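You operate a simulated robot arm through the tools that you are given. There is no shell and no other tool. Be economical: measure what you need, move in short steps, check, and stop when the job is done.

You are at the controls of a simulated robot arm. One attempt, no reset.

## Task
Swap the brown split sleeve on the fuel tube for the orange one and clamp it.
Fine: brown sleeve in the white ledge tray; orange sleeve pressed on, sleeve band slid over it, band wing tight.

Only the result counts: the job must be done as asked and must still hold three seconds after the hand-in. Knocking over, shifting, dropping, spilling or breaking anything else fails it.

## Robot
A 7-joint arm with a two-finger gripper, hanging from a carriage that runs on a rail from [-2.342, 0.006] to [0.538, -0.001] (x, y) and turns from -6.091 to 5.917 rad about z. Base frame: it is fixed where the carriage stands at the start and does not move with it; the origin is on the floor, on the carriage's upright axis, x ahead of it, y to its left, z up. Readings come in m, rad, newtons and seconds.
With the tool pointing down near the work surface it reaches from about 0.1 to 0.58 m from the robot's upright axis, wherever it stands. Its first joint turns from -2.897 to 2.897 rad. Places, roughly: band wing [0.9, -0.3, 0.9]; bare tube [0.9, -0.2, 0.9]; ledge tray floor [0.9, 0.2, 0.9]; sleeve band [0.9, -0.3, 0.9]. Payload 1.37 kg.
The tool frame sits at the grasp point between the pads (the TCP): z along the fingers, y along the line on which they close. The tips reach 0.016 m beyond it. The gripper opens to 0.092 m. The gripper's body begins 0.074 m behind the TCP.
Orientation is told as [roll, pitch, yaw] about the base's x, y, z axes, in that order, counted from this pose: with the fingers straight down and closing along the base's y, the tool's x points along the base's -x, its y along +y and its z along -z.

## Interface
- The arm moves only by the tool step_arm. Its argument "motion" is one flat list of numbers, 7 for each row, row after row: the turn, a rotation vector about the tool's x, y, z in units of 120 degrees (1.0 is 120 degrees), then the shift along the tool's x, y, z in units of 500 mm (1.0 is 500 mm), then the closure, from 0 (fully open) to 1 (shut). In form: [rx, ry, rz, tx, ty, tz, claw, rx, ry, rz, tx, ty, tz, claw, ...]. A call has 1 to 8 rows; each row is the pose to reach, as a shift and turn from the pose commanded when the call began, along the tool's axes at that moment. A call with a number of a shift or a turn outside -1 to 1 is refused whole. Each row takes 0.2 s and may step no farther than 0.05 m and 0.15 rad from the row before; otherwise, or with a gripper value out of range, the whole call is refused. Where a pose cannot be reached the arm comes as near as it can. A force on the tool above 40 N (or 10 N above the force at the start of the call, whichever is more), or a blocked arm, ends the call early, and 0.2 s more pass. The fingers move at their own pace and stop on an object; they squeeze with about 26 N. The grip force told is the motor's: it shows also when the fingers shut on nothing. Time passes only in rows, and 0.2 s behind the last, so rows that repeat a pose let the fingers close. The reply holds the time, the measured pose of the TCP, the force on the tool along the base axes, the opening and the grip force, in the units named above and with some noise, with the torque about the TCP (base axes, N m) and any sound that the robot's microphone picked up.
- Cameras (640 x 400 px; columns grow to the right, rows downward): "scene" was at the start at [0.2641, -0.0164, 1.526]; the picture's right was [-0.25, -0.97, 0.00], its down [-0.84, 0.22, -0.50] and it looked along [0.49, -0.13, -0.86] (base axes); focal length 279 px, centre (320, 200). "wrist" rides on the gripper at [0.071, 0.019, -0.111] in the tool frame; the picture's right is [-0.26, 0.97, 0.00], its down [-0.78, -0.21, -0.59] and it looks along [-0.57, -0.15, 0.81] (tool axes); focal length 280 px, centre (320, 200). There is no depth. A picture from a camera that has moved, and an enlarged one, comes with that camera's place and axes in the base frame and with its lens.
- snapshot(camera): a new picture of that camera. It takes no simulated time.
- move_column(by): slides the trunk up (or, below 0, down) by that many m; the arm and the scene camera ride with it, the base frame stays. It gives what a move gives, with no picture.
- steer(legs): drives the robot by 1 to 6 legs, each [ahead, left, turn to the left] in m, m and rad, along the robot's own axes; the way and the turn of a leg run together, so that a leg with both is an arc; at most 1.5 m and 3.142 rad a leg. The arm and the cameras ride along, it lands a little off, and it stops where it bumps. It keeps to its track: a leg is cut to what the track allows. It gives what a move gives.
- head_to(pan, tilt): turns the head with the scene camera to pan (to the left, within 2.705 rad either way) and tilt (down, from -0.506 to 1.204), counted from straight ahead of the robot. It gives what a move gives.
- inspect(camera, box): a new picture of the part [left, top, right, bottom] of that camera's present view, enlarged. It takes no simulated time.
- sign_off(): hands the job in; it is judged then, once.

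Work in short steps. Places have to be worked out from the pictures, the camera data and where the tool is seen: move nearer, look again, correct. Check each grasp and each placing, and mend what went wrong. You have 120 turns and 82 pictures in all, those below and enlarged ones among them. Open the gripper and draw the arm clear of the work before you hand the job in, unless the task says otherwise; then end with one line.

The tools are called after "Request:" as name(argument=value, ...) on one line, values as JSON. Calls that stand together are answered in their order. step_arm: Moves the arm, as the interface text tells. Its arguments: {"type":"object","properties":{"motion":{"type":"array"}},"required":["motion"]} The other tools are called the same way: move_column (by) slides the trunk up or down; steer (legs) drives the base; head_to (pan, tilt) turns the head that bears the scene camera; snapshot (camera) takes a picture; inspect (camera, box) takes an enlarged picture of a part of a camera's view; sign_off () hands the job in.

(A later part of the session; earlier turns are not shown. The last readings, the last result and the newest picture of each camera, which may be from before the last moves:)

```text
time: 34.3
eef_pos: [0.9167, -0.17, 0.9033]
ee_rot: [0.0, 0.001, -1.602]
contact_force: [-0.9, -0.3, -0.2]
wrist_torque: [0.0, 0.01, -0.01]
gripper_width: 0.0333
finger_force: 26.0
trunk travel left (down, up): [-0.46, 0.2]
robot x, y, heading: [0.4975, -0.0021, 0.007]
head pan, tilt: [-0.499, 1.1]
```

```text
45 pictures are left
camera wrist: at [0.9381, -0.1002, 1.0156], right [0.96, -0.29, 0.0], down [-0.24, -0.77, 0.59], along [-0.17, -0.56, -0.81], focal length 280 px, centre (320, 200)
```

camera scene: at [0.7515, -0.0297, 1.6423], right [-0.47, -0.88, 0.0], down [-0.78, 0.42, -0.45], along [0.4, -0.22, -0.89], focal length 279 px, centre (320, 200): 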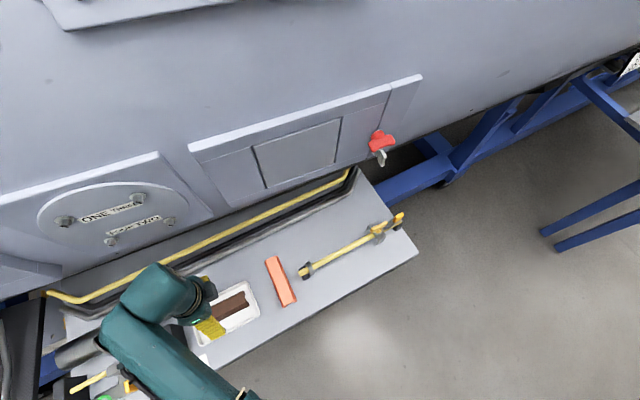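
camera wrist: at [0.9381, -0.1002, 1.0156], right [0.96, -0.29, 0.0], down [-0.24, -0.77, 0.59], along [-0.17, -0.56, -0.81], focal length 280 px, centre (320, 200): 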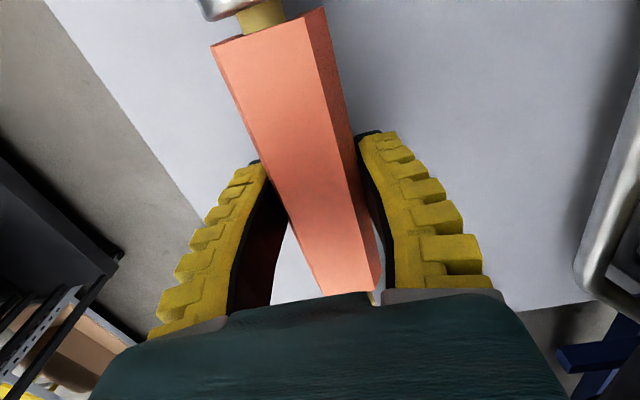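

No resistance yet at the old height. I zoom on the sleeve end to see how the tube enters the channel.

Request:
inspect(camera="wrist", box=[190, 0, 350, 100])

```text
4.00 times, centred on (270, 50) of wrist
camera zoom: at [0.9381, -0.1002, 1.0156], right [0.96, -0.29, 0.0], down [-0.24, -0.77, 0.59], along [-0.17, -0.56, -0.81], focal length 1122 px, centre (520, 800)
```

zoom: 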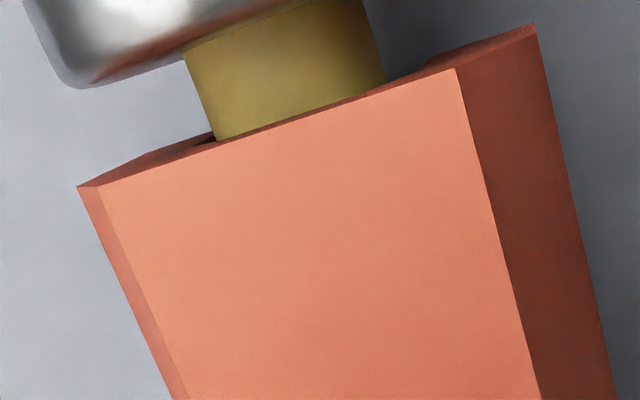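

The tube is in the channel mouth; I continue pressing in 1.5–2 mm steps.

Request:
step_arm(motion=[0, 0, 0, 0, 0, 0.004, 1, 0, 0, 0, 0, 0, 0.008, 1, 0, 0, 0, 0, 0, 0.012, 1, 0, 0, 0, 0, 0, 0.016, 1])

```text
time: 35.3
eef_pos: [0.9192, -0.1703, 0.898]
ee_rot: [0.005, -0.003, -1.602]
contact_force: [-12.0, 4.9, 33.7]
wrist_torque: [0.14, 0.15, 0.04]
gripper_width: 0.0443
finger_force: 25.9
trunk travel left (down, up): [-0.46, 0.2]
robot x, y, heading: [0.4971, -0.0013, 0.003]
head pan, tilt: [-0.499, 1.1]
```

Request:
snapshot(camera="wrist")

Request:
inspect(camera="wrist", box=[190, 0, 350, 100])

```text
43 pictures are left
camera wrist: at [0.9379, -0.1, 1.0107], right [0.96, -0.29, 0.0], down [-0.24, -0.77, 0.59], along [-0.17, -0.56, -0.81], focal length 280 px, centre (320, 200)
```

wrist: 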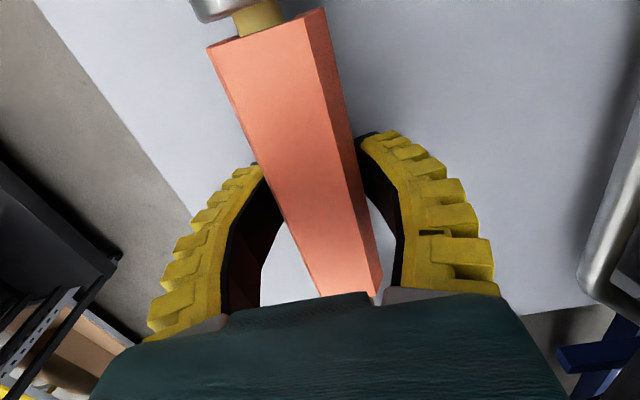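

```text
4.00 times, centred on (270, 50) of wrist
camera zoom: at [0.9379, -0.1, 1.0107], right [0.96, -0.29, 0.0], down [-0.24, -0.77, 0.59], along [-0.17, -0.56, -0.81], focal length 1122 px, centre (520, 800)
```

zoom: 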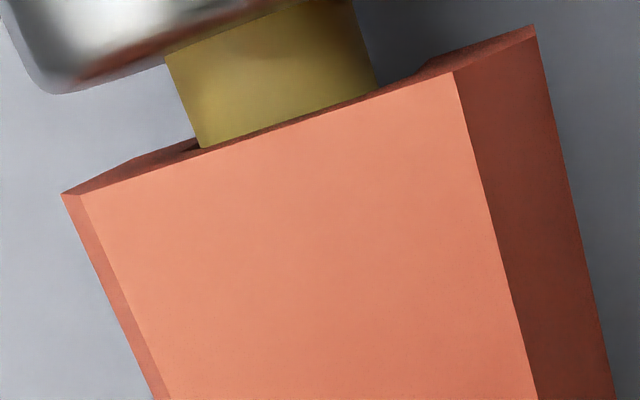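

Force 34 N and the fingers are wedging open, so squeezing the sides works against seating. I release gently, raise, and will then press from the top with closed fingers.

Request:
step_arm(motion=[0, 0, 0, 0, 0, 0, 0.5, 0, 0, 0, 0, 0, 0, 0.4, 0, 0, 0, 0, 0, 0, 0.2, 0, 0, 0, 0, 0, 0, 0])

Request:
snapshot(camera="wrist")

```text
time: 36.3
eef_pos: [0.9171, -0.1702, 0.8971]
ee_rot: [-0.002, 0.0, -1.602]
contact_force: [-0.6, -0.4, -0.1]
wrist_torque: [0.0, 0.03, -0.03]
gripper_width: 0.0919
finger_force: 0.1
trunk travel left (down, up): [-0.46, 0.2]
robot x, y, heading: [0.4928, -0.0011, 0.005]
head pan, tilt: [-0.499, 1.1]
```

```text
41 pictures are left
camera wrist: at [0.9373, -0.0997, 1.0087], right [0.96, -0.29, 0.0], down [-0.24, -0.77, 0.59], along [-0.17, -0.56, -0.81], focal length 280 px, centre (320, 200)
```

wrist: 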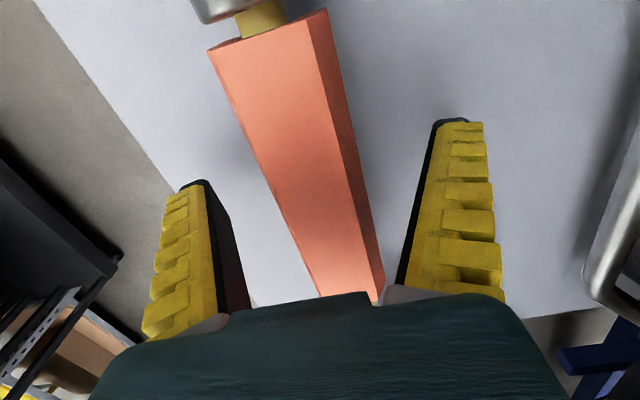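

It stays on the tube. I rise and view it to measure the seated height.

Request:
step_arm(motion=[0, 0, 0, 0, 0, 0.0, 0, 0, 0, 0, 0, 0, -0.08, 0, 0, 0, 0, 0.006, 0, -0.17, 0, 0, 0, -0.014, 0.014, -0.004, -0.247, 0])

Request:
snapshot(camera="wrist")

Request:
inspect(camera="wrist", box=[230, 0, 390, 100])

```text
time: 37.3
eef_pos: [0.9144, -0.1613, 1.0204]
ee_rot: [-0.002, 0.0, -1.569]
contact_force: [-0.6, -0.6, 0.8]
wrist_torque: [0.0, 0.01, 0.03]
gripper_width: 0.0921
finger_force: 0.1
trunk travel left (down, up): [-0.46, 0.2]
robot x, y, heading: [0.4974, -0.0028, 0.008]
head pan, tilt: [-0.499, 1.1]
```

```text
40 pictures are left
camera wrist: at [0.9335, -0.0914, 1.1332], right [0.96, -0.26, 0.0], down [-0.21, -0.78, 0.59], along [-0.16, -0.57, -0.81], focal length 280 px, centre (320, 200)
```

wrist: 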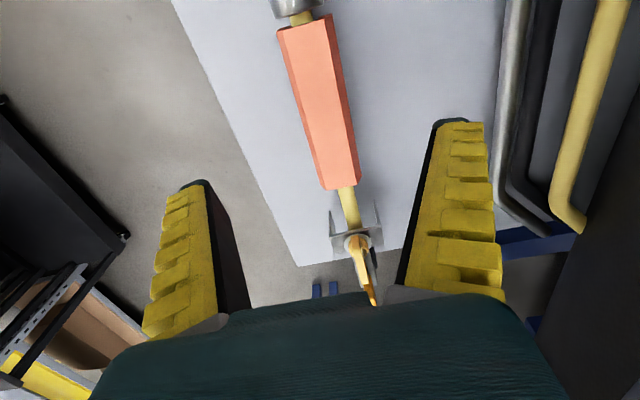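

```text
4.00 times, centred on (310, 50) of wrist
camera zoom: at [0.9335, -0.0914, 1.1332], right [0.96, -0.26, 0.0], down [-0.21, -0.78, 0.59], along [-0.16, -0.57, -0.81], focal length 1122 px, centre (360, 800)
```

zoom: 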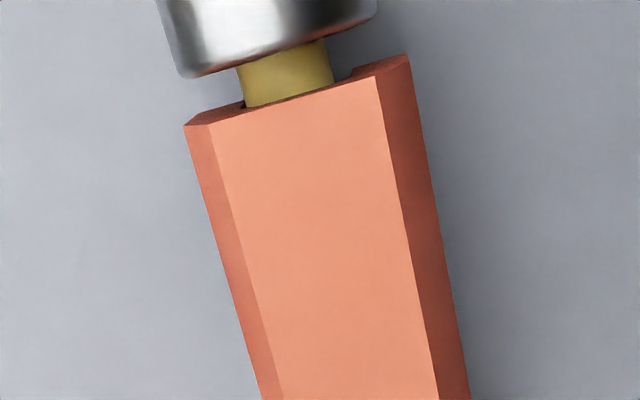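

The picture matches the brown sleeve's seat within a pixel. To be sure, I press its top with closed fingertips.

Request:
step_arm(motion=[0, 0, 0.014, -0.014, 0.004, 0.04, 1, 0, 0, 0.014, -0.014, 0.004, 0.08, 1, 0, 0, 0.014, -0.014, 0.004, 0.12, 1, 0, 0, 0.014, -0.014, 0.004, 0.145, 1, 0, 0, 0.014, -0.014, 0.004, 0.158, 1, 0, 0, 0.014, -0.014, 0.004, 0.168, 1, 0, 0, 0.014, -0.014, 0.004, 0.175, 1, 0, 0, 0.014, -0.014, 0.004, 0.18, 1])

```text
time: 39.1
eef_pos: [0.9171, -0.1701, 0.932]
ee_rot: [0.001, -0.001, -1.602]
contact_force: [-5.4, 3.4, 13.6]
wrist_torque: [0.09, 0.03, 0.01]
gripper_width: 0.0061
finger_force: 26.1
trunk travel left (down, up): [-0.46, 0.2]
robot x, y, heading: [0.4975, -0.0024, 0.012]
head pan, tilt: [-0.499, 1.1]
```

Contact puts its top at z ≈ 0.917, as for the brown one. One firmer push.

Request:
step_arm(motion=[0, 0, 0, 0, 0, 0.004, 1, 0, 0, 0, 0, 0, 0.008, 1, 0, 0, 0, 0, 0, 0.008, 1])

```text
time: 39.9
eef_pos: [0.9197, -0.1702, 0.9282]
ee_rot: [0.005, -0.002, -1.601]
contact_force: [-7.4, 5.0, 32.6]
wrist_torque: [0.13, 0.07, 0.02]
gripper_width: 0.0061
finger_force: 25.5
trunk travel left (down, up): [-0.46, 0.2]
robot x, y, heading: [0.4982, -0.0013, -0.002]
head pan, tilt: [-0.499, 1.1]
```

Firmly seated. I rise, open, and move to view the band.

Request:
step_arm(motion=[0, 0, 0, 0, 0, -0.08, 1, 0, 0, 0, 0, 0, -0.16, 0.8, 0, 0, 0, 0, -0.01, -0.24, 0.5, 0, 0, 0, 0, -0.02, -0.26, 0.2, 0, 0, 0, 0, -0.02, -0.26, 0])

Request:
inspect(camera="wrist", box=[300, 140, 460, 300])

```text
time: 41.1
eef_pos: [0.9062, -0.1696, 1.0568]
ee_rot: [0.0, -0.001, -1.601]
contact_force: [0.0, 0.1, -0.2]
wrist_torque: [-0.02, 0.02, 0.01]
gripper_width: 0.0922
finger_force: 0.0
trunk travel left (down, up): [-0.46, 0.2]
robot x, y, heading: [0.4963, -0.0017, 0.007]
head pan, tilt: [-0.499, 1.1]
```

```text
2.50 times, centred on (380, 220) of wrist
camera zoom: at [0.9273, -0.0999, 1.1682], right [0.96, -0.29, 0.0], down [-0.24, -0.77, 0.59], along [-0.17, -0.56, -0.81], focal length 701 px, centre (170, 150)
```

zoom: 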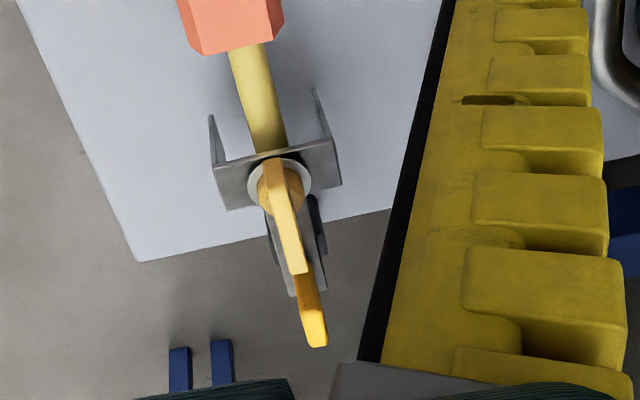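

Two-view estimates: wing centre (0.916, −0.30, 0.95), blade along the tube; tab (0.916, −0.362, 0.946), thin in x. I go above the tab and look.

Request:
step_arm(motion=[0, 0, 0, -0.09, 0.01, 0, 0, 0, 0, 0, -0.18, 0.016, 0.02, 0.2, 0, 0, 0, -0.27, 0.024, 0.04, 0.4, 0, 0, 0, -0.36, 0.032, 0.07, 0.4, 0, 0, 0, -0.385, 0.032, 0.1, 0.4])

Request:
snapshot(camera="wrist")

Request:
inspect(camera="scene", box=[290, 180, 450, 300])

```text
time: 42.3
eef_pos: [0.9189, -0.3622, 1.0073]
ee_rot: [0.002, 0.0, -1.6]
contact_force: [-1.4, 0.1, 0.1]
wrist_torque: [0.01, 0.0, 0.02]
gripper_width: 0.0579
finger_force: 2.0
trunk travel left (down, up): [-0.46, 0.2]
robot x, y, heading: [0.4995, -0.0016, 0.003]
head pan, tilt: [-0.499, 1.1]
```

```text
37 pictures are left
camera wrist: at [0.9385, -0.2924, 1.1185], right [0.96, -0.29, 0.0], down [-0.24, -0.77, 0.59], along [-0.17, -0.56, -0.81], focal length 280 px, centre (320, 200)
```

wrist: 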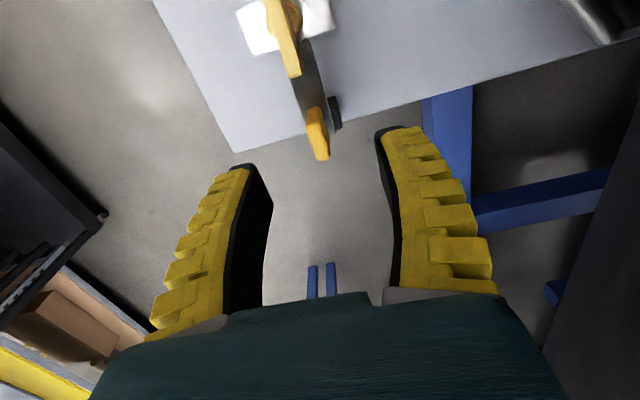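

```text
3.33 times, centred on (370, 240) of scene
camera zoom: at [0.7514, -0.0297, 1.6425], right [-0.47, -0.88, 0.0], down [-0.78, 0.42, -0.45], along [0.4, -0.22, -0.89], focal length 930 px, centre (153, 67)
```

zoom: 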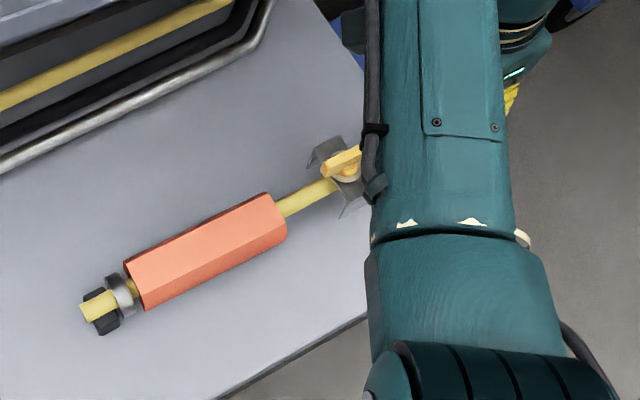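

The tab is directly below the TCP. I descend and close on it.

Request:
step_arm(motion=[0, 0, 0, 0, 0, 0.06, 0.4, 0, 0, 0, 0, 0, 0.1, 0.4, 0, 0, 0, 0, 0, 0.122, 0.4])

Request:
snapshot(camera="wrist")

```text
time: 43.1
eef_pos: [0.9176, -0.3616, 0.9446]
ee_rot: [0.0, 0.0, -1.602]
contact_force: [-0.5, 0.2, -0.1]
wrist_torque: [-0.01, 0.03, 0.01]
gripper_width: 0.058
finger_force: 1.5
trunk travel left (down, up): [-0.46, 0.2]
robot x, y, heading: [0.4958, 0.0011, 0.006]
head pan, tilt: [-0.499, 1.1]
```

```text
35 pictures are left
camera wrist: at [0.9383, -0.2917, 1.056], right [0.96, -0.29, 0.0], down [-0.24, -0.77, 0.59], along [-0.17, -0.56, -0.81], focal length 280 px, centre (320, 200)
```

wrist: 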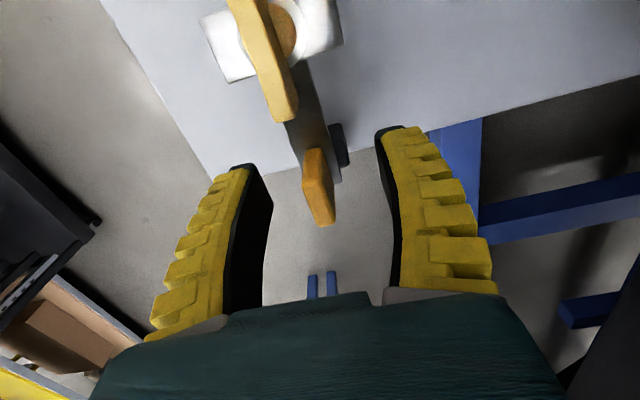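

Tab is right at the TCP. I close on it.

Request:
step_arm(motion=[0, 0, 0, 0, 0, 0, 1, 0, 0, 0, 0, 0, 0, 1, 0, 0, 0, 0, 0, 0, 1])

```text
time: 43.9
eef_pos: [0.9165, -0.3603, 0.9439]
ee_rot: [0.001, 0.0, -1.6]
contact_force: [-5.2, 4.3, 10.4]
wrist_torque: [0.01, 0.07, 0.36]
gripper_width: 0.006
finger_force: 28.0
trunk travel left (down, up): [-0.46, 0.2]
robot x, y, heading: [0.4975, -0.0016, 0.004]
head pan, tilt: [-0.499, 1.1]
```

Request:
snapshot(camera="wrist")

```text
34 pictures are left
camera wrist: at [0.938, -0.2916, 1.0566], right [0.96, -0.29, 0.0], down [-0.23, -0.77, 0.59], along [-0.17, -0.56, -0.81], focal length 280 px, centre (320, 200)
```

wrist: 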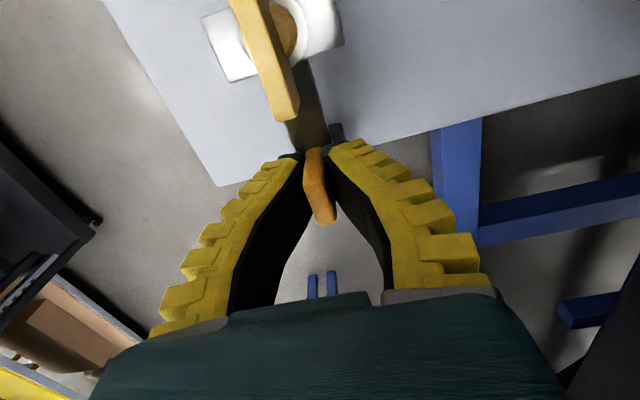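

The tab is gripped. I slide the band toward the sleeve along the tube, small first.

Request:
step_arm(motion=[0, 0, 0, 0.01, 0, 0, 1, 0, 0, 0, 0.02, 0, 0, 1, 0, 0, 0, 0.04, 0, 0, 1, 0, 0, 0, 0.06, 0, 0, 1])

Request:
inspect(camera="scene", box=[290, 180, 450, 300])

```text
time: 44.9
eef_pos: [0.9168, -0.3319, 0.9437]
ee_rot: [-0.002, 0.001, -1.601]
contact_force: [-10.0, -1.8, 12.2]
wrist_torque: [-0.51, 0.07, 0.34]
gripper_width: 0.0061
finger_force: 28.3
trunk travel left (down, up): [-0.46, 0.2]
robot x, y, heading: [0.4965, -0.0052, 0.008]
head pan, tilt: [-0.499, 1.1]
```

```text
3.33 times, centred on (370, 240) of scene
camera zoom: at [0.7507, -0.0302, 1.6423], right [-0.47, -0.88, 0.0], down [-0.78, 0.42, -0.45], along [0.4, -0.22, -0.89], focal length 930 px, centre (153, 67)
```

zoom: 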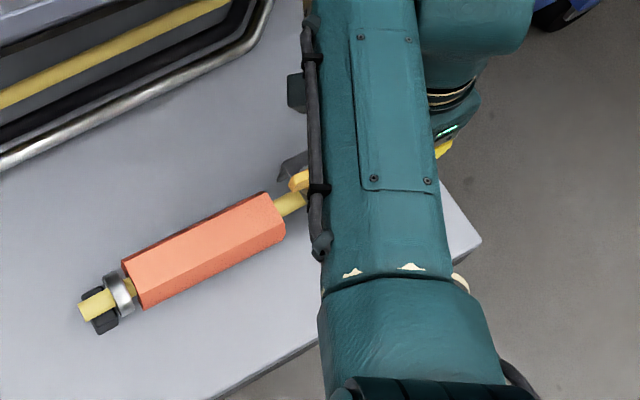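

The band moves. Side load grew to −10 N in x, so I add a small −x correction while sliding on.

Request:
step_arm(motion=[0, 0, 0, 0.01, -0.003, 0, 1, 0, 0, 0, 0.03, -0.004, 0, 1, 0, 0, 0, 0.05, -0.004, 0, 1, 0, 0, 0, 0.07, -0.005, 0, 1])

Request:
snapshot(camera="wrist")

Request:
inspect(camera="scene", box=[290, 180, 450, 300])

```text
time: 45.9
eef_pos: [0.9173, -0.2975, 0.9451]
ee_rot: [0.0, 0.0, -1.601]
contact_force: [-4.6, -1.8, 7.9]
wrist_torque: [-0.35, 0.04, 0.34]
gripper_width: 0.0064
finger_force: 27.6
trunk travel left (down, up): [-0.46, 0.2]
robot x, y, heading: [0.4981, -0.0013, 0.004]
head pan, tilt: [-0.499, 1.1]
```

```text
32 pictures are left
camera wrist: at [0.9382, -0.2278, 1.0567], right [0.96, -0.29, 0.0], down [-0.23, -0.77, 0.59], along [-0.17, -0.56, -0.81], focal length 280 px, centre (320, 200)
```

wrist: 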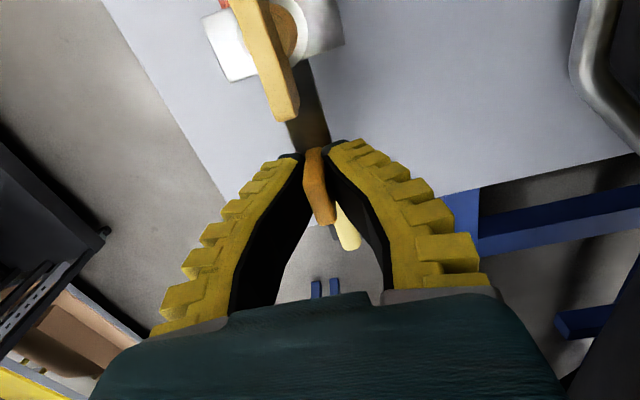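

```text
3.33 times, centred on (370, 240) of scene
camera zoom: at [0.7513, -0.03, 1.6423], right [-0.47, -0.88, 0.0], down [-0.78, 0.42, -0.45], along [0.4, -0.22, -0.89], focal length 930 px, centre (153, 67)
```

zoom: 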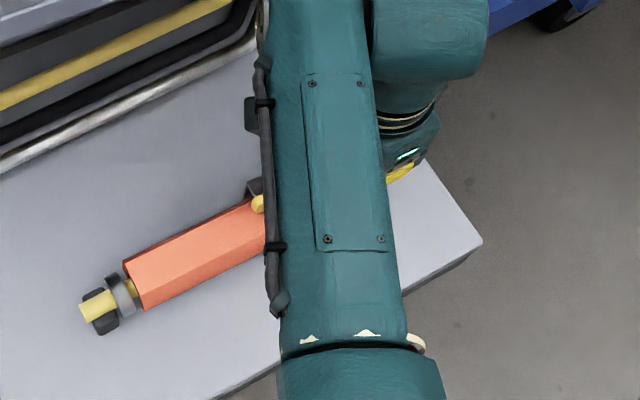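

Band is at the sleeve's end. Continue sliding it over, watching force.

Request:
step_arm(motion=[0, 0, 0, 0.01, -0.001, 0, 1, 0, 0, 0, 0.02, -0.001, 0, 1, 0, 0, 0, 0.035, -0.002, 0, 1, 0, 0, 0, 0.05, -0.003, 0, 1])

Request:
inspect(camera="wrist", box=[180, 0, 380, 125])

Request:
inspect(camera="scene", box=[290, 180, 450, 300])

```text
time: 46.9
eef_pos: [0.9172, -0.2712, 0.9456]
ee_rot: [0.001, 0.0, -1.602]
contact_force: [4.9, -2.0, 1.4]
wrist_torque: [-0.05, -0.07, 0.31]
gripper_width: 0.006
finger_force: 28.4
trunk travel left (down, up): [-0.46, 0.2]
robot x, y, heading: [0.494, -0.0016, 0.007]
head pan, tilt: [-0.499, 1.1]
```

```text
3.20 times, centred on (280, 62) of wrist
camera zoom: at [0.9377, -0.2026, 1.0577], right [0.96, -0.29, 0.0], down [-0.24, -0.77, 0.59], along [-0.17, -0.56, -0.81], focal length 897 px, centre (448, 640)
```

zoom: 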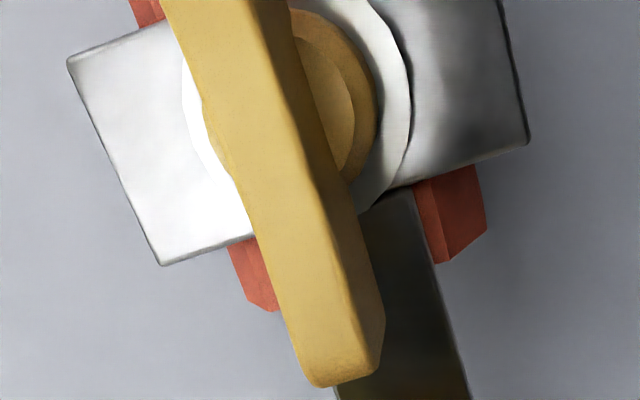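

```text
3.33 times, centred on (370, 240) of scene
camera zoom: at [0.7519, -0.0298, 1.6425], right [-0.47, -0.88, 0.0], down [-0.78, 0.42, -0.45], along [0.4, -0.22, -0.89], focal length 930 px, centre (153, 67)
```

zoom: 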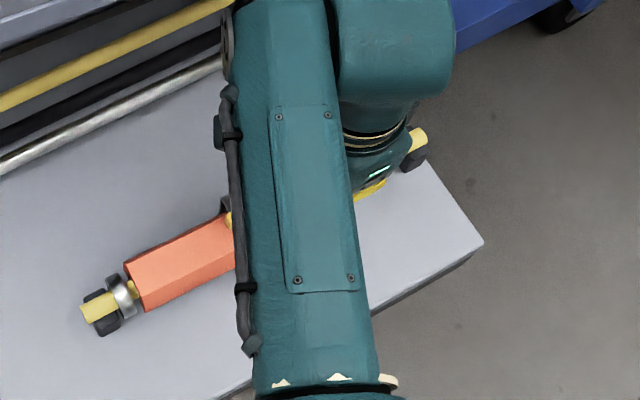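

The band now encloses the sleeve with its end showing. I continue ~0.04 m to bring it to the sleeve's middle.

Request:
step_arm(motion=[0, 0, 0, 0.02, 0.001, 0, 1, 0, 0, 0, 0.04, 0.001, 0, 1, 0, 0, 0, 0.06, 0.0, 0, 1, 0, 0, 0, 0.08, 0.0, 0, 1])

Request:
snapshot(camera="wrist")

Request:
inspect(camera="scene", box=[290, 180, 450, 300])

```text
time: 48.0
eef_pos: [0.9184, -0.2427, 0.9457]
ee_rot: [0.005, -0.016, -1.607]
contact_force: [6.4, -23.7, -11.4]
wrist_torque: [-0.17, 0.0, 0.8]
gripper_width: 0.0061
finger_force: 28.6
trunk travel left (down, up): [-0.46, 0.2]
robot x, y, heading: [0.4957, -0.0004, 0.003]
head pan, tilt: [-0.499, 1.1]
stopped in row 4: the force on the tool passed its limit at 42 N (the readings are from after the stop); the commanded pose is now the measured one
```

```text
28 pictures are left
camera wrist: at [0.938, -0.1714, 1.0573], right [0.95, -0.3, 0.01], down [-0.24, -0.76, 0.6], along [-0.17, -0.58, -0.8], focal length 280 px, centre (320, 200)
```

wrist: 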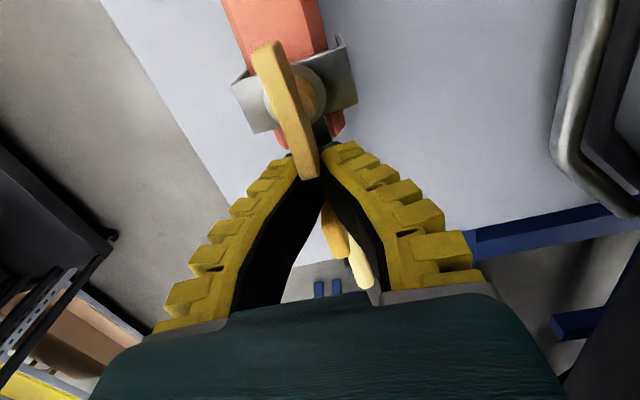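

```text
3.33 times, centred on (370, 240) of scene
camera zoom: at [0.7517, -0.0321, 1.6424], right [-0.48, -0.88, 0.0], down [-0.78, 0.42, -0.46], along [0.4, -0.22, -0.89], focal length 930 px, centre (153, 67)
```

zoom: 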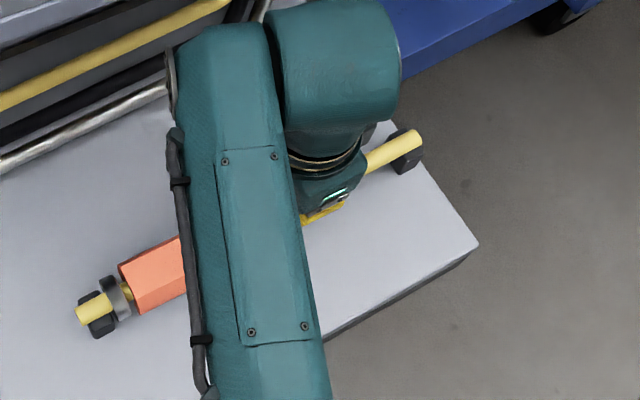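

The tool slipped ahead of the tab while the band stayed at about y ≈ −0.205 (travel ≈ 0.10 m), now fully on the sleeve with its end protruding behind. I open, step back to the tab, and check whether it is at a stop.

Request:
step_arm(motion=[0, 0, 0, -0.004, 0, 0, 0.7, 0.0076, -0.0024, 0, -0.004, 0, 0, 0.5, 0.0076, -0.0024, 0, -0.03, 0, 0, 0.5, 0.0076, -0.0024, 0, -0.06, 0, 0, 0.5, 0.0076, -0.0024, 0, -0.06, 0, 0, 0.5])

Request:
snapshot(camera="wrist")

```text
time: 49.2
eef_pos: [0.9152, -0.2661, 0.9432]
ee_rot: [-0.017, -0.011, -1.606]
contact_force: [0.3, 0.6, 1.0]
wrist_torque: [0.01, 0.0, -0.04]
gripper_width: 0.0492
finger_force: 1.7
trunk travel left (down, up): [-0.46, 0.2]
robot x, y, heading: [0.4924, 0.0003, -0.002]
head pan, tilt: [-0.499, 1.1]
```

```text
26 pictures are left
camera wrist: at [0.9382, -0.194, 1.0549], right [0.96, -0.29, -0.01], down [-0.23, -0.76, 0.6], along [-0.19, -0.57, -0.8], focal length 280 px, centre (320, 200)
```

wrist: 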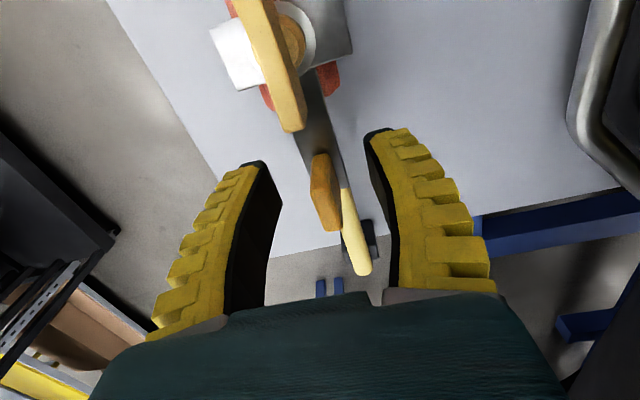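

The tab is again at the TCP. I fix the tilt, close and push gently.

Request:
step_arm(motion=[-0.008, 0.005, 0, -0.002, 0.003, 0, 0.5, -0.008, 0.005, 0, -0.002, 0.003, 0, 1, -0.008, 0.005, 0, -0.002, 0.003, 0, 1, -0.008, 0.005, 0, -0.002, 0.003, 0, 1, -0.008, 0.005, 0, -0.002, 0.003, 0, 1, -0.008, 0.005, 0, 0.002, 0.003, 0, 1, -0.008, 0.005, 0, 0.008, 0.003, 0, 1])

Request:
inspect(camera="wrist", box=[200, 0, 400, 250])

```text
time: 50.8
eef_pos: [0.9178, -0.2659, 0.9463]
ee_rot: [0.004, -0.009, -1.607]
contact_force: [-1.2, -14.3, 3.9]
wrist_torque: [0.05, 0.02, 0.4]
gripper_width: 0.0058
finger_force: 28.2
trunk travel left (down, up): [-0.46, 0.2]
robot x, y, heading: [0.4967, -0.0028, 0.002]
head pan, tilt: [-0.499, 1.1]
```

```text
1.60 times, centred on (300, 125) of wrist
camera zoom: at [0.9381, -0.1957, 1.0577], right [0.95, -0.3, 0.01], down [-0.24, -0.77, 0.59], along [-0.17, -0.57, -0.8], focal length 449 px, centre (352, 320)
```

zoom: 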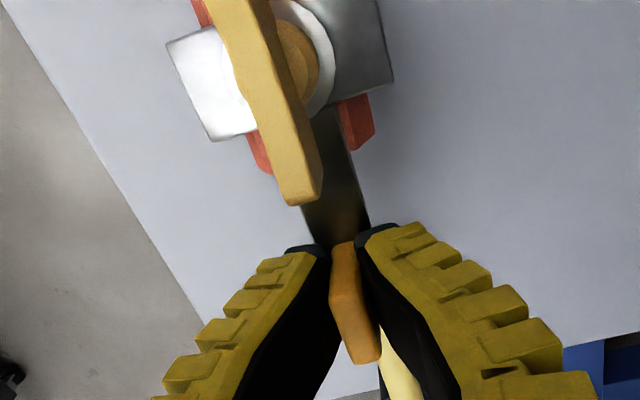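

It resists immediately with 14 N at 3 mm: the band is at its stop, fully on the sleeve. I release, lift, and go above the wing.

Request:
step_arm(motion=[0, 0, 0, -0.006, 0, 0, 0.8, 0, 0, 0, -0.006, 0, 0, 0.5, 0.002, 0.004, 0, -0.006, 0, -0.06, 0.5, 0.002, 0.004, 0, 0.02, -0.003, -0.12, 0.5, 0.002, 0.004, 0, 0.1, -0.006, -0.12, 0.5, 0.002, 0.004, 0, 0.12, -0.006, -0.1, 0.5, 0.002, 0.004, 0, 0.12, -0.006, -0.1, 0.5])

Request:
snapshot(camera="wrist")

```text
time: 52.4
eef_pos: [0.9161, -0.2017, 0.9949]
ee_rot: [-0.003, 0.007, -1.607]
contact_force: [-0.5, 0.0, -0.5]
wrist_torque: [-0.01, 0.01, -0.02]
gripper_width: 0.049
finger_force: 2.5
trunk travel left (down, up): [-0.46, 0.2]
robot x, y, heading: [0.4967, -0.0021, 0.005]
head pan, tilt: [-0.499, 1.1]
```

```text
24 pictures are left
camera wrist: at [0.9374, -0.1318, 1.1076], right [0.96, -0.3, 0.0], down [-0.24, -0.78, 0.58], along [-0.18, -0.56, -0.81], focal length 280 px, centre (320, 200)
```

wrist: 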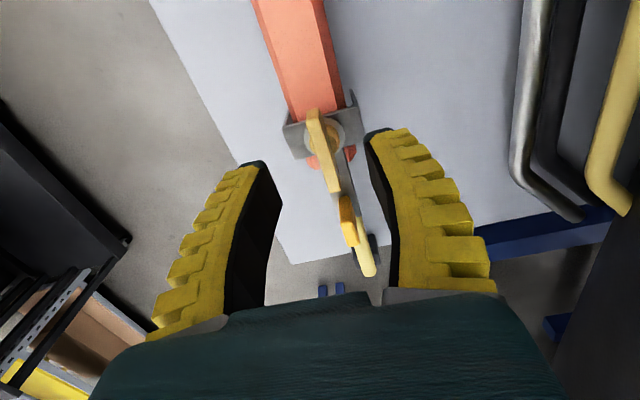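

The wing lies 2–3 mm +x of the tool axis. I correct, descend and grip the blade.

Request:
step_arm(motion=[0.001, -0.003, 0, -0.002, 0.005, 0.04, 0.5, 0.001, -0.003, 0, -0.002, 0.005, 0.07, 0.5, 0.001, -0.003, 0, -0.002, 0.005, 0.086, 0.5, 0.001, -0.003, 0, -0.002, 0.005, 0.086, 1, 0.001, -0.003, 0, -0.002, 0.005, 0.086, 1, 0.001, -0.003, 0, -0.002, 0.005, 0.086, 1, 0.001, -0.003, 0, -0.002, 0.005, 0.086, 1])

Request:
snapshot(camera="wrist")

```text
time: 54.0
eef_pos: [0.9175, -0.2021, 0.9515]
ee_rot: [-0.004, 0.001, -1.606]
contact_force: [-7.1, 1.7, 9.2]
wrist_torque: [0.03, 0.05, -0.03]
gripper_width: 0.006
finger_force: 28.2
trunk travel left (down, up): [-0.46, 0.2]
robot x, y, heading: [0.4945, -0.0045, 0.008]
head pan, tilt: [-0.499, 1.1]
```

```text
23 pictures are left
camera wrist: at [0.9394, -0.1323, 1.0636], right [0.96, -0.3, 0.0], down [-0.24, -0.77, 0.59], along [-0.18, -0.56, -0.81], focal length 280 px, centre (320, 200)
```

wrist: 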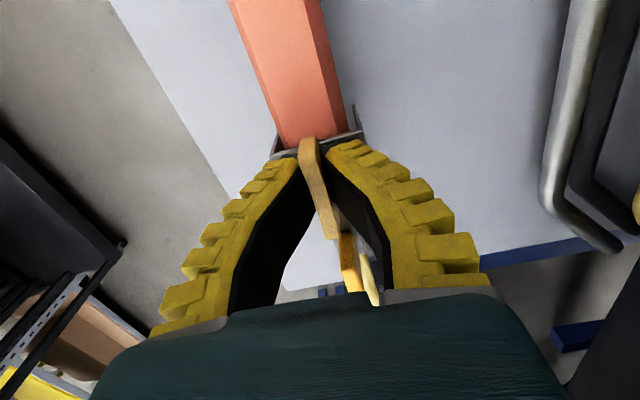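

Wing gripped at its centre. I turn clockwise (seen from above) in small steps, watching torque.

Request:
step_arm(motion=[0, 0, 0.05, 0, 0, 0, 1, 0, 0, 0.1, 0, 0, 0, 1, 0, 0, 0.15, 0, 0, 0, 1, 0, 0, 0.2, 0, 0, 0, 1])

Request:
snapshot(camera="wrist")

```text
time: 55.0
eef_pos: [0.919, -0.2027, 0.9517]
ee_rot: [-0.003, -0.002, -2.027]
contact_force: [-0.4, 0.5, 3.1]
wrist_torque: [0.13, -0.08, 0.03]
gripper_width: 0.0061
finger_force: 28.2
trunk travel left (down, up): [-0.46, 0.2]
robot x, y, heading: [0.4979, 0.0013, 0.005]
head pan, tilt: [-0.499, 1.1]
```

```text
22 pictures are left
camera wrist: at [0.9671, -0.1476, 1.0639], right [0.75, -0.66, 0.0], down [-0.53, -0.61, 0.59], along [-0.39, -0.44, -0.81], focal length 280 px, centre (320, 200)
```

wrist: 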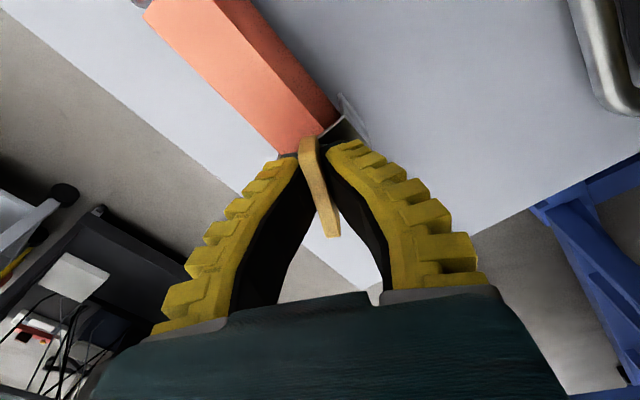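

The wing turns with the fingers at low torque. Continue.

Request:
step_arm(motion=[0, 0, 0.06, 0, 0, 0, 1, 0, 0, 0.12, 0, 0, 0, 1, 0, 0, 0.18, 0, 0, 0, 1, 0, 0, 0.24, 0, 0, 0, 1, 0, 0, 0.3, 0, 0, 0, 1])

```text
time: 56.2
eef_pos: [0.9213, -0.2039, 0.9522]
ee_rot: [0.0, -0.004, -2.654]
contact_force: [10.3, -8.0, -7.2]
wrist_torque: [-0.02, -0.19, 0.08]
gripper_width: 0.0061
finger_force: 28.1
trunk travel left (down, up): [-0.46, 0.2]
robot x, y, heading: [0.4988, -0.0022, 0.002]
head pan, tilt: [-0.499, 1.1]
```

Request:
step_arm(motion=[0, 0, 0.06, 0, 0, 0, 1, 0, 0, 0.12, 0, 0, 0, 1, 0, 0, 0.18, 0, 0, 0, 1, 0, 0, 0.24, 0, 0, 0, 1])

Request:
snapshot(camera="wrist")

```text
time: 57.2
eef_pos: [0.9208, -0.2047, 0.9524]
ee_rot: [0.002, -0.002, 3.124]
contact_force: [13.5, -12.7, -12.0]
wrist_torque: [-0.09, -0.12, 0.1]
gripper_width: 0.0061
finger_force: 27.6
trunk travel left (down, up): [-0.46, 0.2]
robot x, y, heading: [0.4942, -0.0021, 0.004]
head pan, tilt: [-0.499, 1.1]
```

```text
21 pictures are left
camera wrist: at [0.9903, -0.2253, 1.0651], right [-0.28, -0.96, 0.0], down [-0.78, 0.23, 0.59], along [-0.57, 0.16, -0.81], focal length 280 px, centre (320, 200)
```

wrist: 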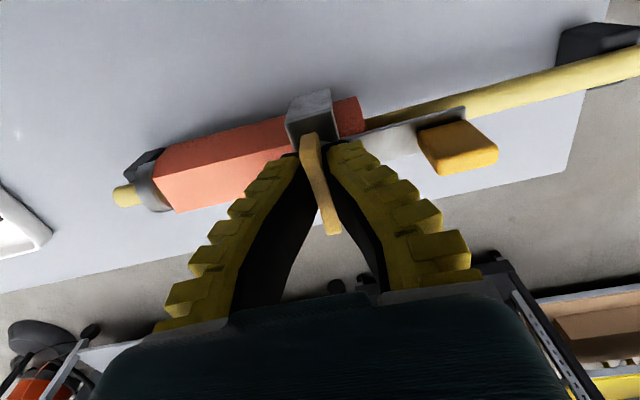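

90° turned; the tool is pulled down 12 N, consistent with a thread tightening. I relieve the side/vertical load by ~2 mm and keep turning.

Request:
step_arm(motion=[0, 0, 0.0, 0.003, 0.003, 0.004, 1, 0, 0, 0.06, 0.003, 0.003, 0.004, 1, 0, 0, 0.12, 0.003, 0.003, 0.004, 1, 0, 0, 0.18, 0.003, 0.003, 0.005, 1, 0, 0, 0.24, 0.003, 0.003, 0.006, 1])

```text
time: 58.4
eef_pos: [0.9219, -0.2089, 0.9499]
ee_rot: [-0.007, -0.008, 2.956]
contact_force: [-7.0, 2.3, -2.7]
wrist_torque: [0.09, 0.28, -0.03]
gripper_width: 0.0058
finger_force: 27.7
out of reach, approached as far as the arm can: row 3, 4, 5
trunk travel left (down, up): [-0.46, 0.2]
robot x, y, heading: [0.493, -0.0013, -0.001]
head pan, tilt: [-0.499, 1.1]
```

Wrist limit at yaw ≈ 2.96, no tight stop felt yet. I release, lift, and look at the wing before regripping half a turn back.

Request:
step_arm(motion=[0, 0, 0, 0, 0, 0, 0.7, 0, 0, 0, 0, 0, 0, 0.5, 0, 0, 0, 0, 0, -0.04, 0.5, 0, 0, 0, 0, 0, -0.1, 0.5, 0, 0, 0, 0, 0, -0.1, 0.5])

Request:
snapshot(camera="wrist")

```text
time: 59.6
eef_pos: [0.9252, -0.2116, 1.0026]
ee_rot: [-0.004, -0.003, 2.957]
contact_force: [-0.5, 0.4, -0.2]
wrist_torque: [0.02, -0.03, -0.01]
gripper_width: 0.0494
finger_force: 2.4
trunk travel left (down, up): [-0.46, 0.2]
robot x, y, heading: [0.4997, 0.0028, 0.001]
head pan, tilt: [-0.499, 1.1]
```

```text
20 pictures are left
camera wrist: at [0.9911, -0.2437, 1.1151], right [-0.43, -0.9, 0.0], down [-0.73, 0.35, 0.59], along [-0.53, 0.26, -0.81], focal length 280 px, centre (320, 200)
```

wrist: 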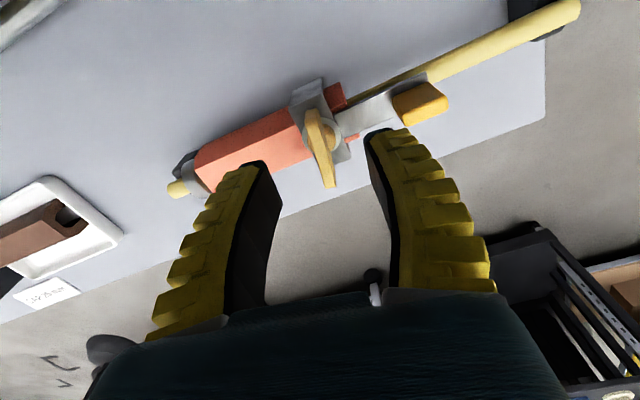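

The wing has turned ~100°. I rotate the tool back half a turn above it.

Request:
step_arm(motion=[0, 0, -0.07, 0, 0, 0, 0.5, 0, 0, -0.14, 0, 0, 0, 0.5, 0, 0, -0.21, 0, 0, 0, 0.5, 0, 0, -0.28, 0, 0, 0, 0.5, 0, 0, -0.35, 0, 0, 0, 0.5, 0, 0, -0.42, 0, 0, 0, 0.5, 0, 0, -0.49, 0, 0, 0, 0.5, 0, 0, -0.56, 0, 0, 0, 0.5])

Request:
step_arm(motion=[0, 0, -0.07, 0, 0, 0, 0.5, 0, 0, -0.14, 0, 0, 0, 0.5, 0, 0, -0.21, 0, 0, 0, 0.5, 0, 0, -0.28, 0, 0, 0, 0.5, 0, 0, -0.35, 0, 0, 0, 0.5, 0, 0, -0.42, 0, 0, 0, 0.5, 0, 0, -0.49, 0, 0, 0, 0.5, 0, 0, -0.56, 0, 0, 0, 0.5])

```text
time: 61.4
eef_pos: [0.9255, -0.2113, 1.0025]
ee_rot: [-0.004, 0.002, -2.15]
contact_force: [-0.1, 0.1, 0.0]
wrist_torque: [0.02, 0.01, 0.02]
gripper_width: 0.0491
finger_force: 2.3
trunk travel left (down, up): [-0.46, 0.2]
robot x, y, heading: [0.4968, -0.0, 0.007]
head pan, tilt: [-0.499, 1.1]
```

```text
time: 63.2
eef_pos: [0.9253, -0.2122, 1.0042]
ee_rot: [0.0, 0.005, -0.976]
contact_force: [-0.1, -0.8, -1.0]
wrist_torque: [0.0, 0.02, 0.0]
gripper_width: 0.0491
finger_force: 2.7
trunk travel left (down, up): [-0.46, 0.2]
robot x, y, heading: [0.4988, -0.0005, 0.004]
head pan, tilt: [-0.499, 1.1]
```

Request:
step_arm(motion=[0, 0, -0.065, 0, 0, 0, 0.5, 0, 0, -0.13, 0, 0, 0, 0.5, 0, 0, -0.195, 0, 0, 0, 0.5, 0, 0, -0.26, 0, 0, 0, 0.5, 0, 0, -0.32, 0, 0, 0, 0.5, 0, 0, -0.378, 0, 0, 0, 0.5])

Request:
snapshot(camera="wrist")

```text
time: 64.6
eef_pos: [0.9241, -0.2129, 1.0039]
ee_rot: [0.003, 0.002, -0.185]
contact_force: [0.3, -0.4, 0.0]
wrist_torque: [0.0, 0.02, 0.0]
gripper_width: 0.049
finger_force: 2.1
trunk travel left (down, up): [-0.46, 0.2]
robot x, y, heading: [0.4977, -0.0024, 0.005]
head pan, tilt: [-0.499, 1.1]
```

```text
19 pictures are left
camera wrist: at [0.8575, -0.1799, 1.1156], right [0.43, 0.9, 0.0], down [0.73, -0.35, 0.59], along [0.53, -0.25, -0.81], focal length 280 px, centre (320, 200)
```

wrist: 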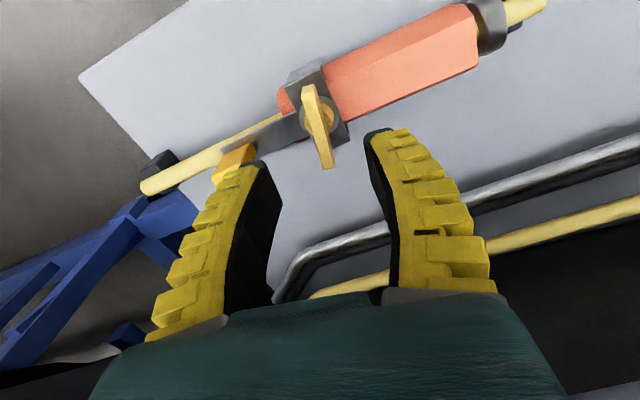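

Combining the two opposite views, the pivot is at (0.919, −0.212), wing z ≈ 0.943. I centre, descend and grip again.

Request:
step_arm(motion=[0, 0, 0, 0.011, -0.003, 0.04, 0.5, 0, 0, 0, 0.011, -0.003, 0.08, 0.5, 0, 0, 0, 0.011, -0.003, 0.11, 0.5, 0, 0, 0, 0.011, -0.003, 0.11, 1, 0, 0, 0, 0.011, -0.003, 0.11, 1, 0, 0, 0, 0.011, -0.003, 0.11, 1, 0, 0, 0, 0.011, -0.003, 0.11, 1])

Request:
snapshot(camera="wrist")

```text
time: 66.2
eef_pos: [0.9193, -0.2112, 0.9494]
ee_rot: [0.005, 0.002, -0.187]
contact_force: [-3.9, 3.3, 11.2]
wrist_torque: [0.02, 0.08, 0.0]
gripper_width: 0.0059
finger_force: 27.7
trunk travel left (down, up): [-0.46, 0.2]
robot x, y, heading: [0.4959, 0.0017, 0.006]
head pan, tilt: [-0.499, 1.1]
```

```text
18 pictures are left
camera wrist: at [0.8522, -0.1798, 1.0613], right [0.44, 0.9, 0.0], down [0.73, -0.35, 0.59], along [0.53, -0.25, -0.81], focal length 280 px, centre (320, 200)
```

wrist: 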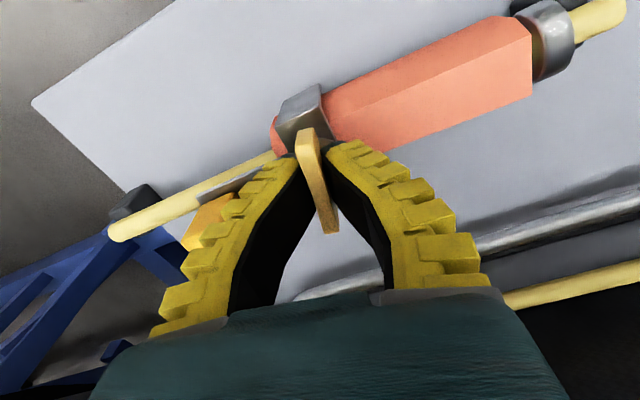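

Gripped again, well centred. I keep turning clockwise.

Request:
step_arm(motion=[0, 0, 0.06, 0, 0, 0, 1, 0, 0, 0.12, 0, 0, 0, 1, 0, 0, 0.18, 0, 0, 0, 1, 0, 0, 0.24, 0, 0, 0, 1, 0, 0, 0.3, 0, 0, 0, 1, 0, 0, 0.36, 0, 0, 0, 1])

```text
time: 67.6
eef_pos: [0.918, -0.2127, 0.9478]
ee_rot: [0.0, 0.005, -0.943]
contact_force: [-3.5, -1.8, 7.1]
wrist_torque: [-0.14, -0.04, -0.01]
gripper_width: 0.0061
finger_force: 28.4
trunk travel left (down, up): [-0.46, 0.2]
robot x, y, heading: [0.4952, -0.0003, 0.003]
head pan, tilt: [-0.499, 1.1]
```

Request:
step_arm(motion=[0, 0, 0.06, 0, 0, 0, 1, 0, 0, 0.12, 0, 0, 0, 1, 0, 0, 0.18, 0, 0, 0, 1, 0, 0, 0.24, 0, 0, 0, 1, 0, 0, 0.3, 0, 0, 0, 1, 0, 0, 0.36, 0, 0, 0, 1])

Request:
snapshot(camera="wrist")

```text
time: 69.0
eef_pos: [0.9191, -0.2123, 0.9495]
ee_rot: [-0.005, 0.003, -1.698]
contact_force: [-3.4, -0.1, 4.7]
wrist_torque: [0.01, 0.02, 0.51]
gripper_width: 0.0062
finger_force: 28.3
trunk travel left (down, up): [-0.46, 0.2]
robot x, y, heading: [0.4961, -0.0014, 0.004]
head pan, tilt: [-0.499, 1.1]
```

```text
17 pictures are left
camera wrist: at [0.9454, -0.1444, 1.0608], right [0.92, -0.38, -0.01], down [-0.3, -0.75, 0.59], along [-0.23, -0.54, -0.81], focal length 280 px, centre (320, 200)
```

wrist: 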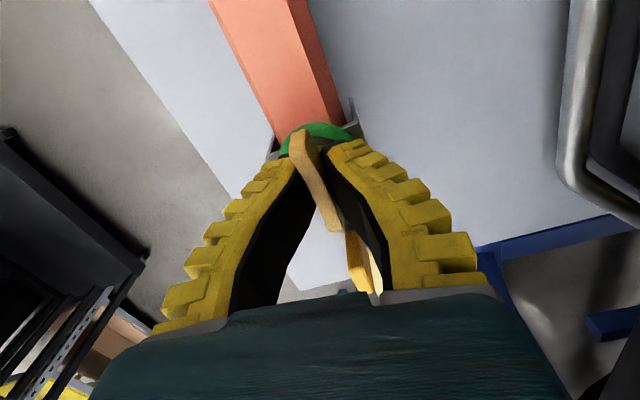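

The ring under the wing turned green and resisting torque rose to 0.5 N·m: tight. I release and lift.

Request:
step_arm(motion=[0, 0, 0, 0, 0, 0, 0.8, 0, 0, 0, 0, 0, 0, 0.5, 0, 0, 0, 0, 0, 0, 0.5, 0, 0, 0, 0, 0, -0.06, 0.5, 0, 0, 0, 0, 0, -0.14, 0.5, 0, 0, 0, 0.06, -0.02, -0.22, 0.3])

Request:
snapshot(camera="wrist")

```text
refused: row 6 steps farther than a row can; nothing moved
```

```text
16 pictures are left
camera wrist: at [0.9454, -0.1444, 1.0608], right [0.92, -0.38, -0.01], down [-0.3, -0.75, 0.59], along [-0.23, -0.54, -0.81], focal length 280 px, centre (320, 200)
```

wrist: 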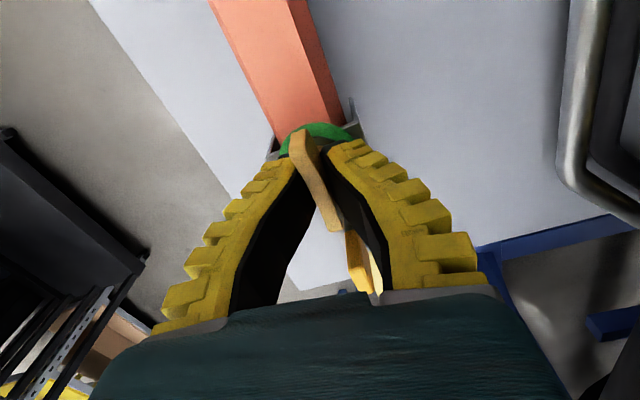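

The last row's step was too long; I repeat it with a smaller one.

Request:
step_arm(motion=[0, 0, 0, 0, 0, 0, 0.8, 0, 0, 0, 0, 0, 0, 0.5, 0, 0, 0, 0, 0, 0, 0.5, 0, 0, 0, 0, 0, -0.06, 0.5, 0, 0, 0, 0, 0, -0.14, 0.5, 0, 0, 0, 0.04, -0.01, -0.2, 0.3])

Request:
snapshot(camera="wrist")

Request:
inspect(camera="wrist", box=[250, 60, 410, 220])

```text
time: 70.4
eef_pos: [0.9179, -0.1906, 1.0496]
ee_rot: [-0.004, 0.005, -1.695]
contact_force: [-0.3, -0.8, 0.4]
wrist_torque: [0.03, 0.01, -0.02]
gripper_width: 0.0664
finger_force: 0.8
trunk travel left (down, up): [-0.46, 0.2]
robot x, y, heading: [0.4942, 0.0015, 0.006]
head pan, tilt: [-0.499, 1.1]
```

```text
15 pictures are left
camera wrist: at [0.9451, -0.1229, 1.1611], right [0.93, -0.38, -0.01], down [-0.3, -0.75, 0.59], along [-0.23, -0.54, -0.81], focal length 280 px, centre (320, 200)
```

wrist: 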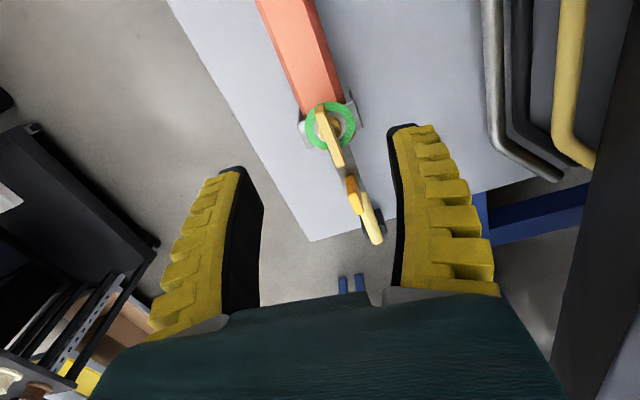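

```text
2.50 times, centred on (330, 140) of wrist
camera zoom: at [0.9451, -0.1229, 1.1611], right [0.93, -0.38, -0.01], down [-0.3, -0.75, 0.59], along [-0.23, -0.54, -0.81], focal length 701 px, centre (295, 350)
```

zoom: 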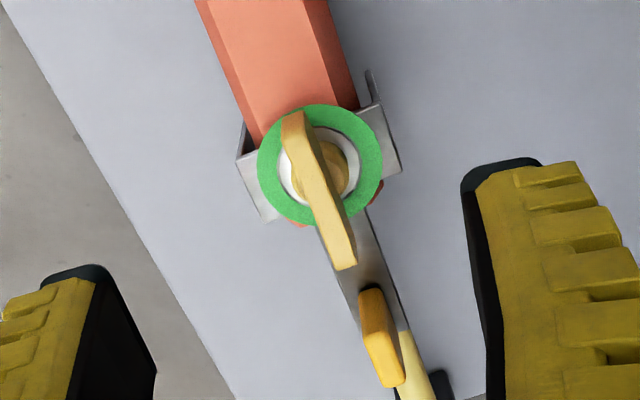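

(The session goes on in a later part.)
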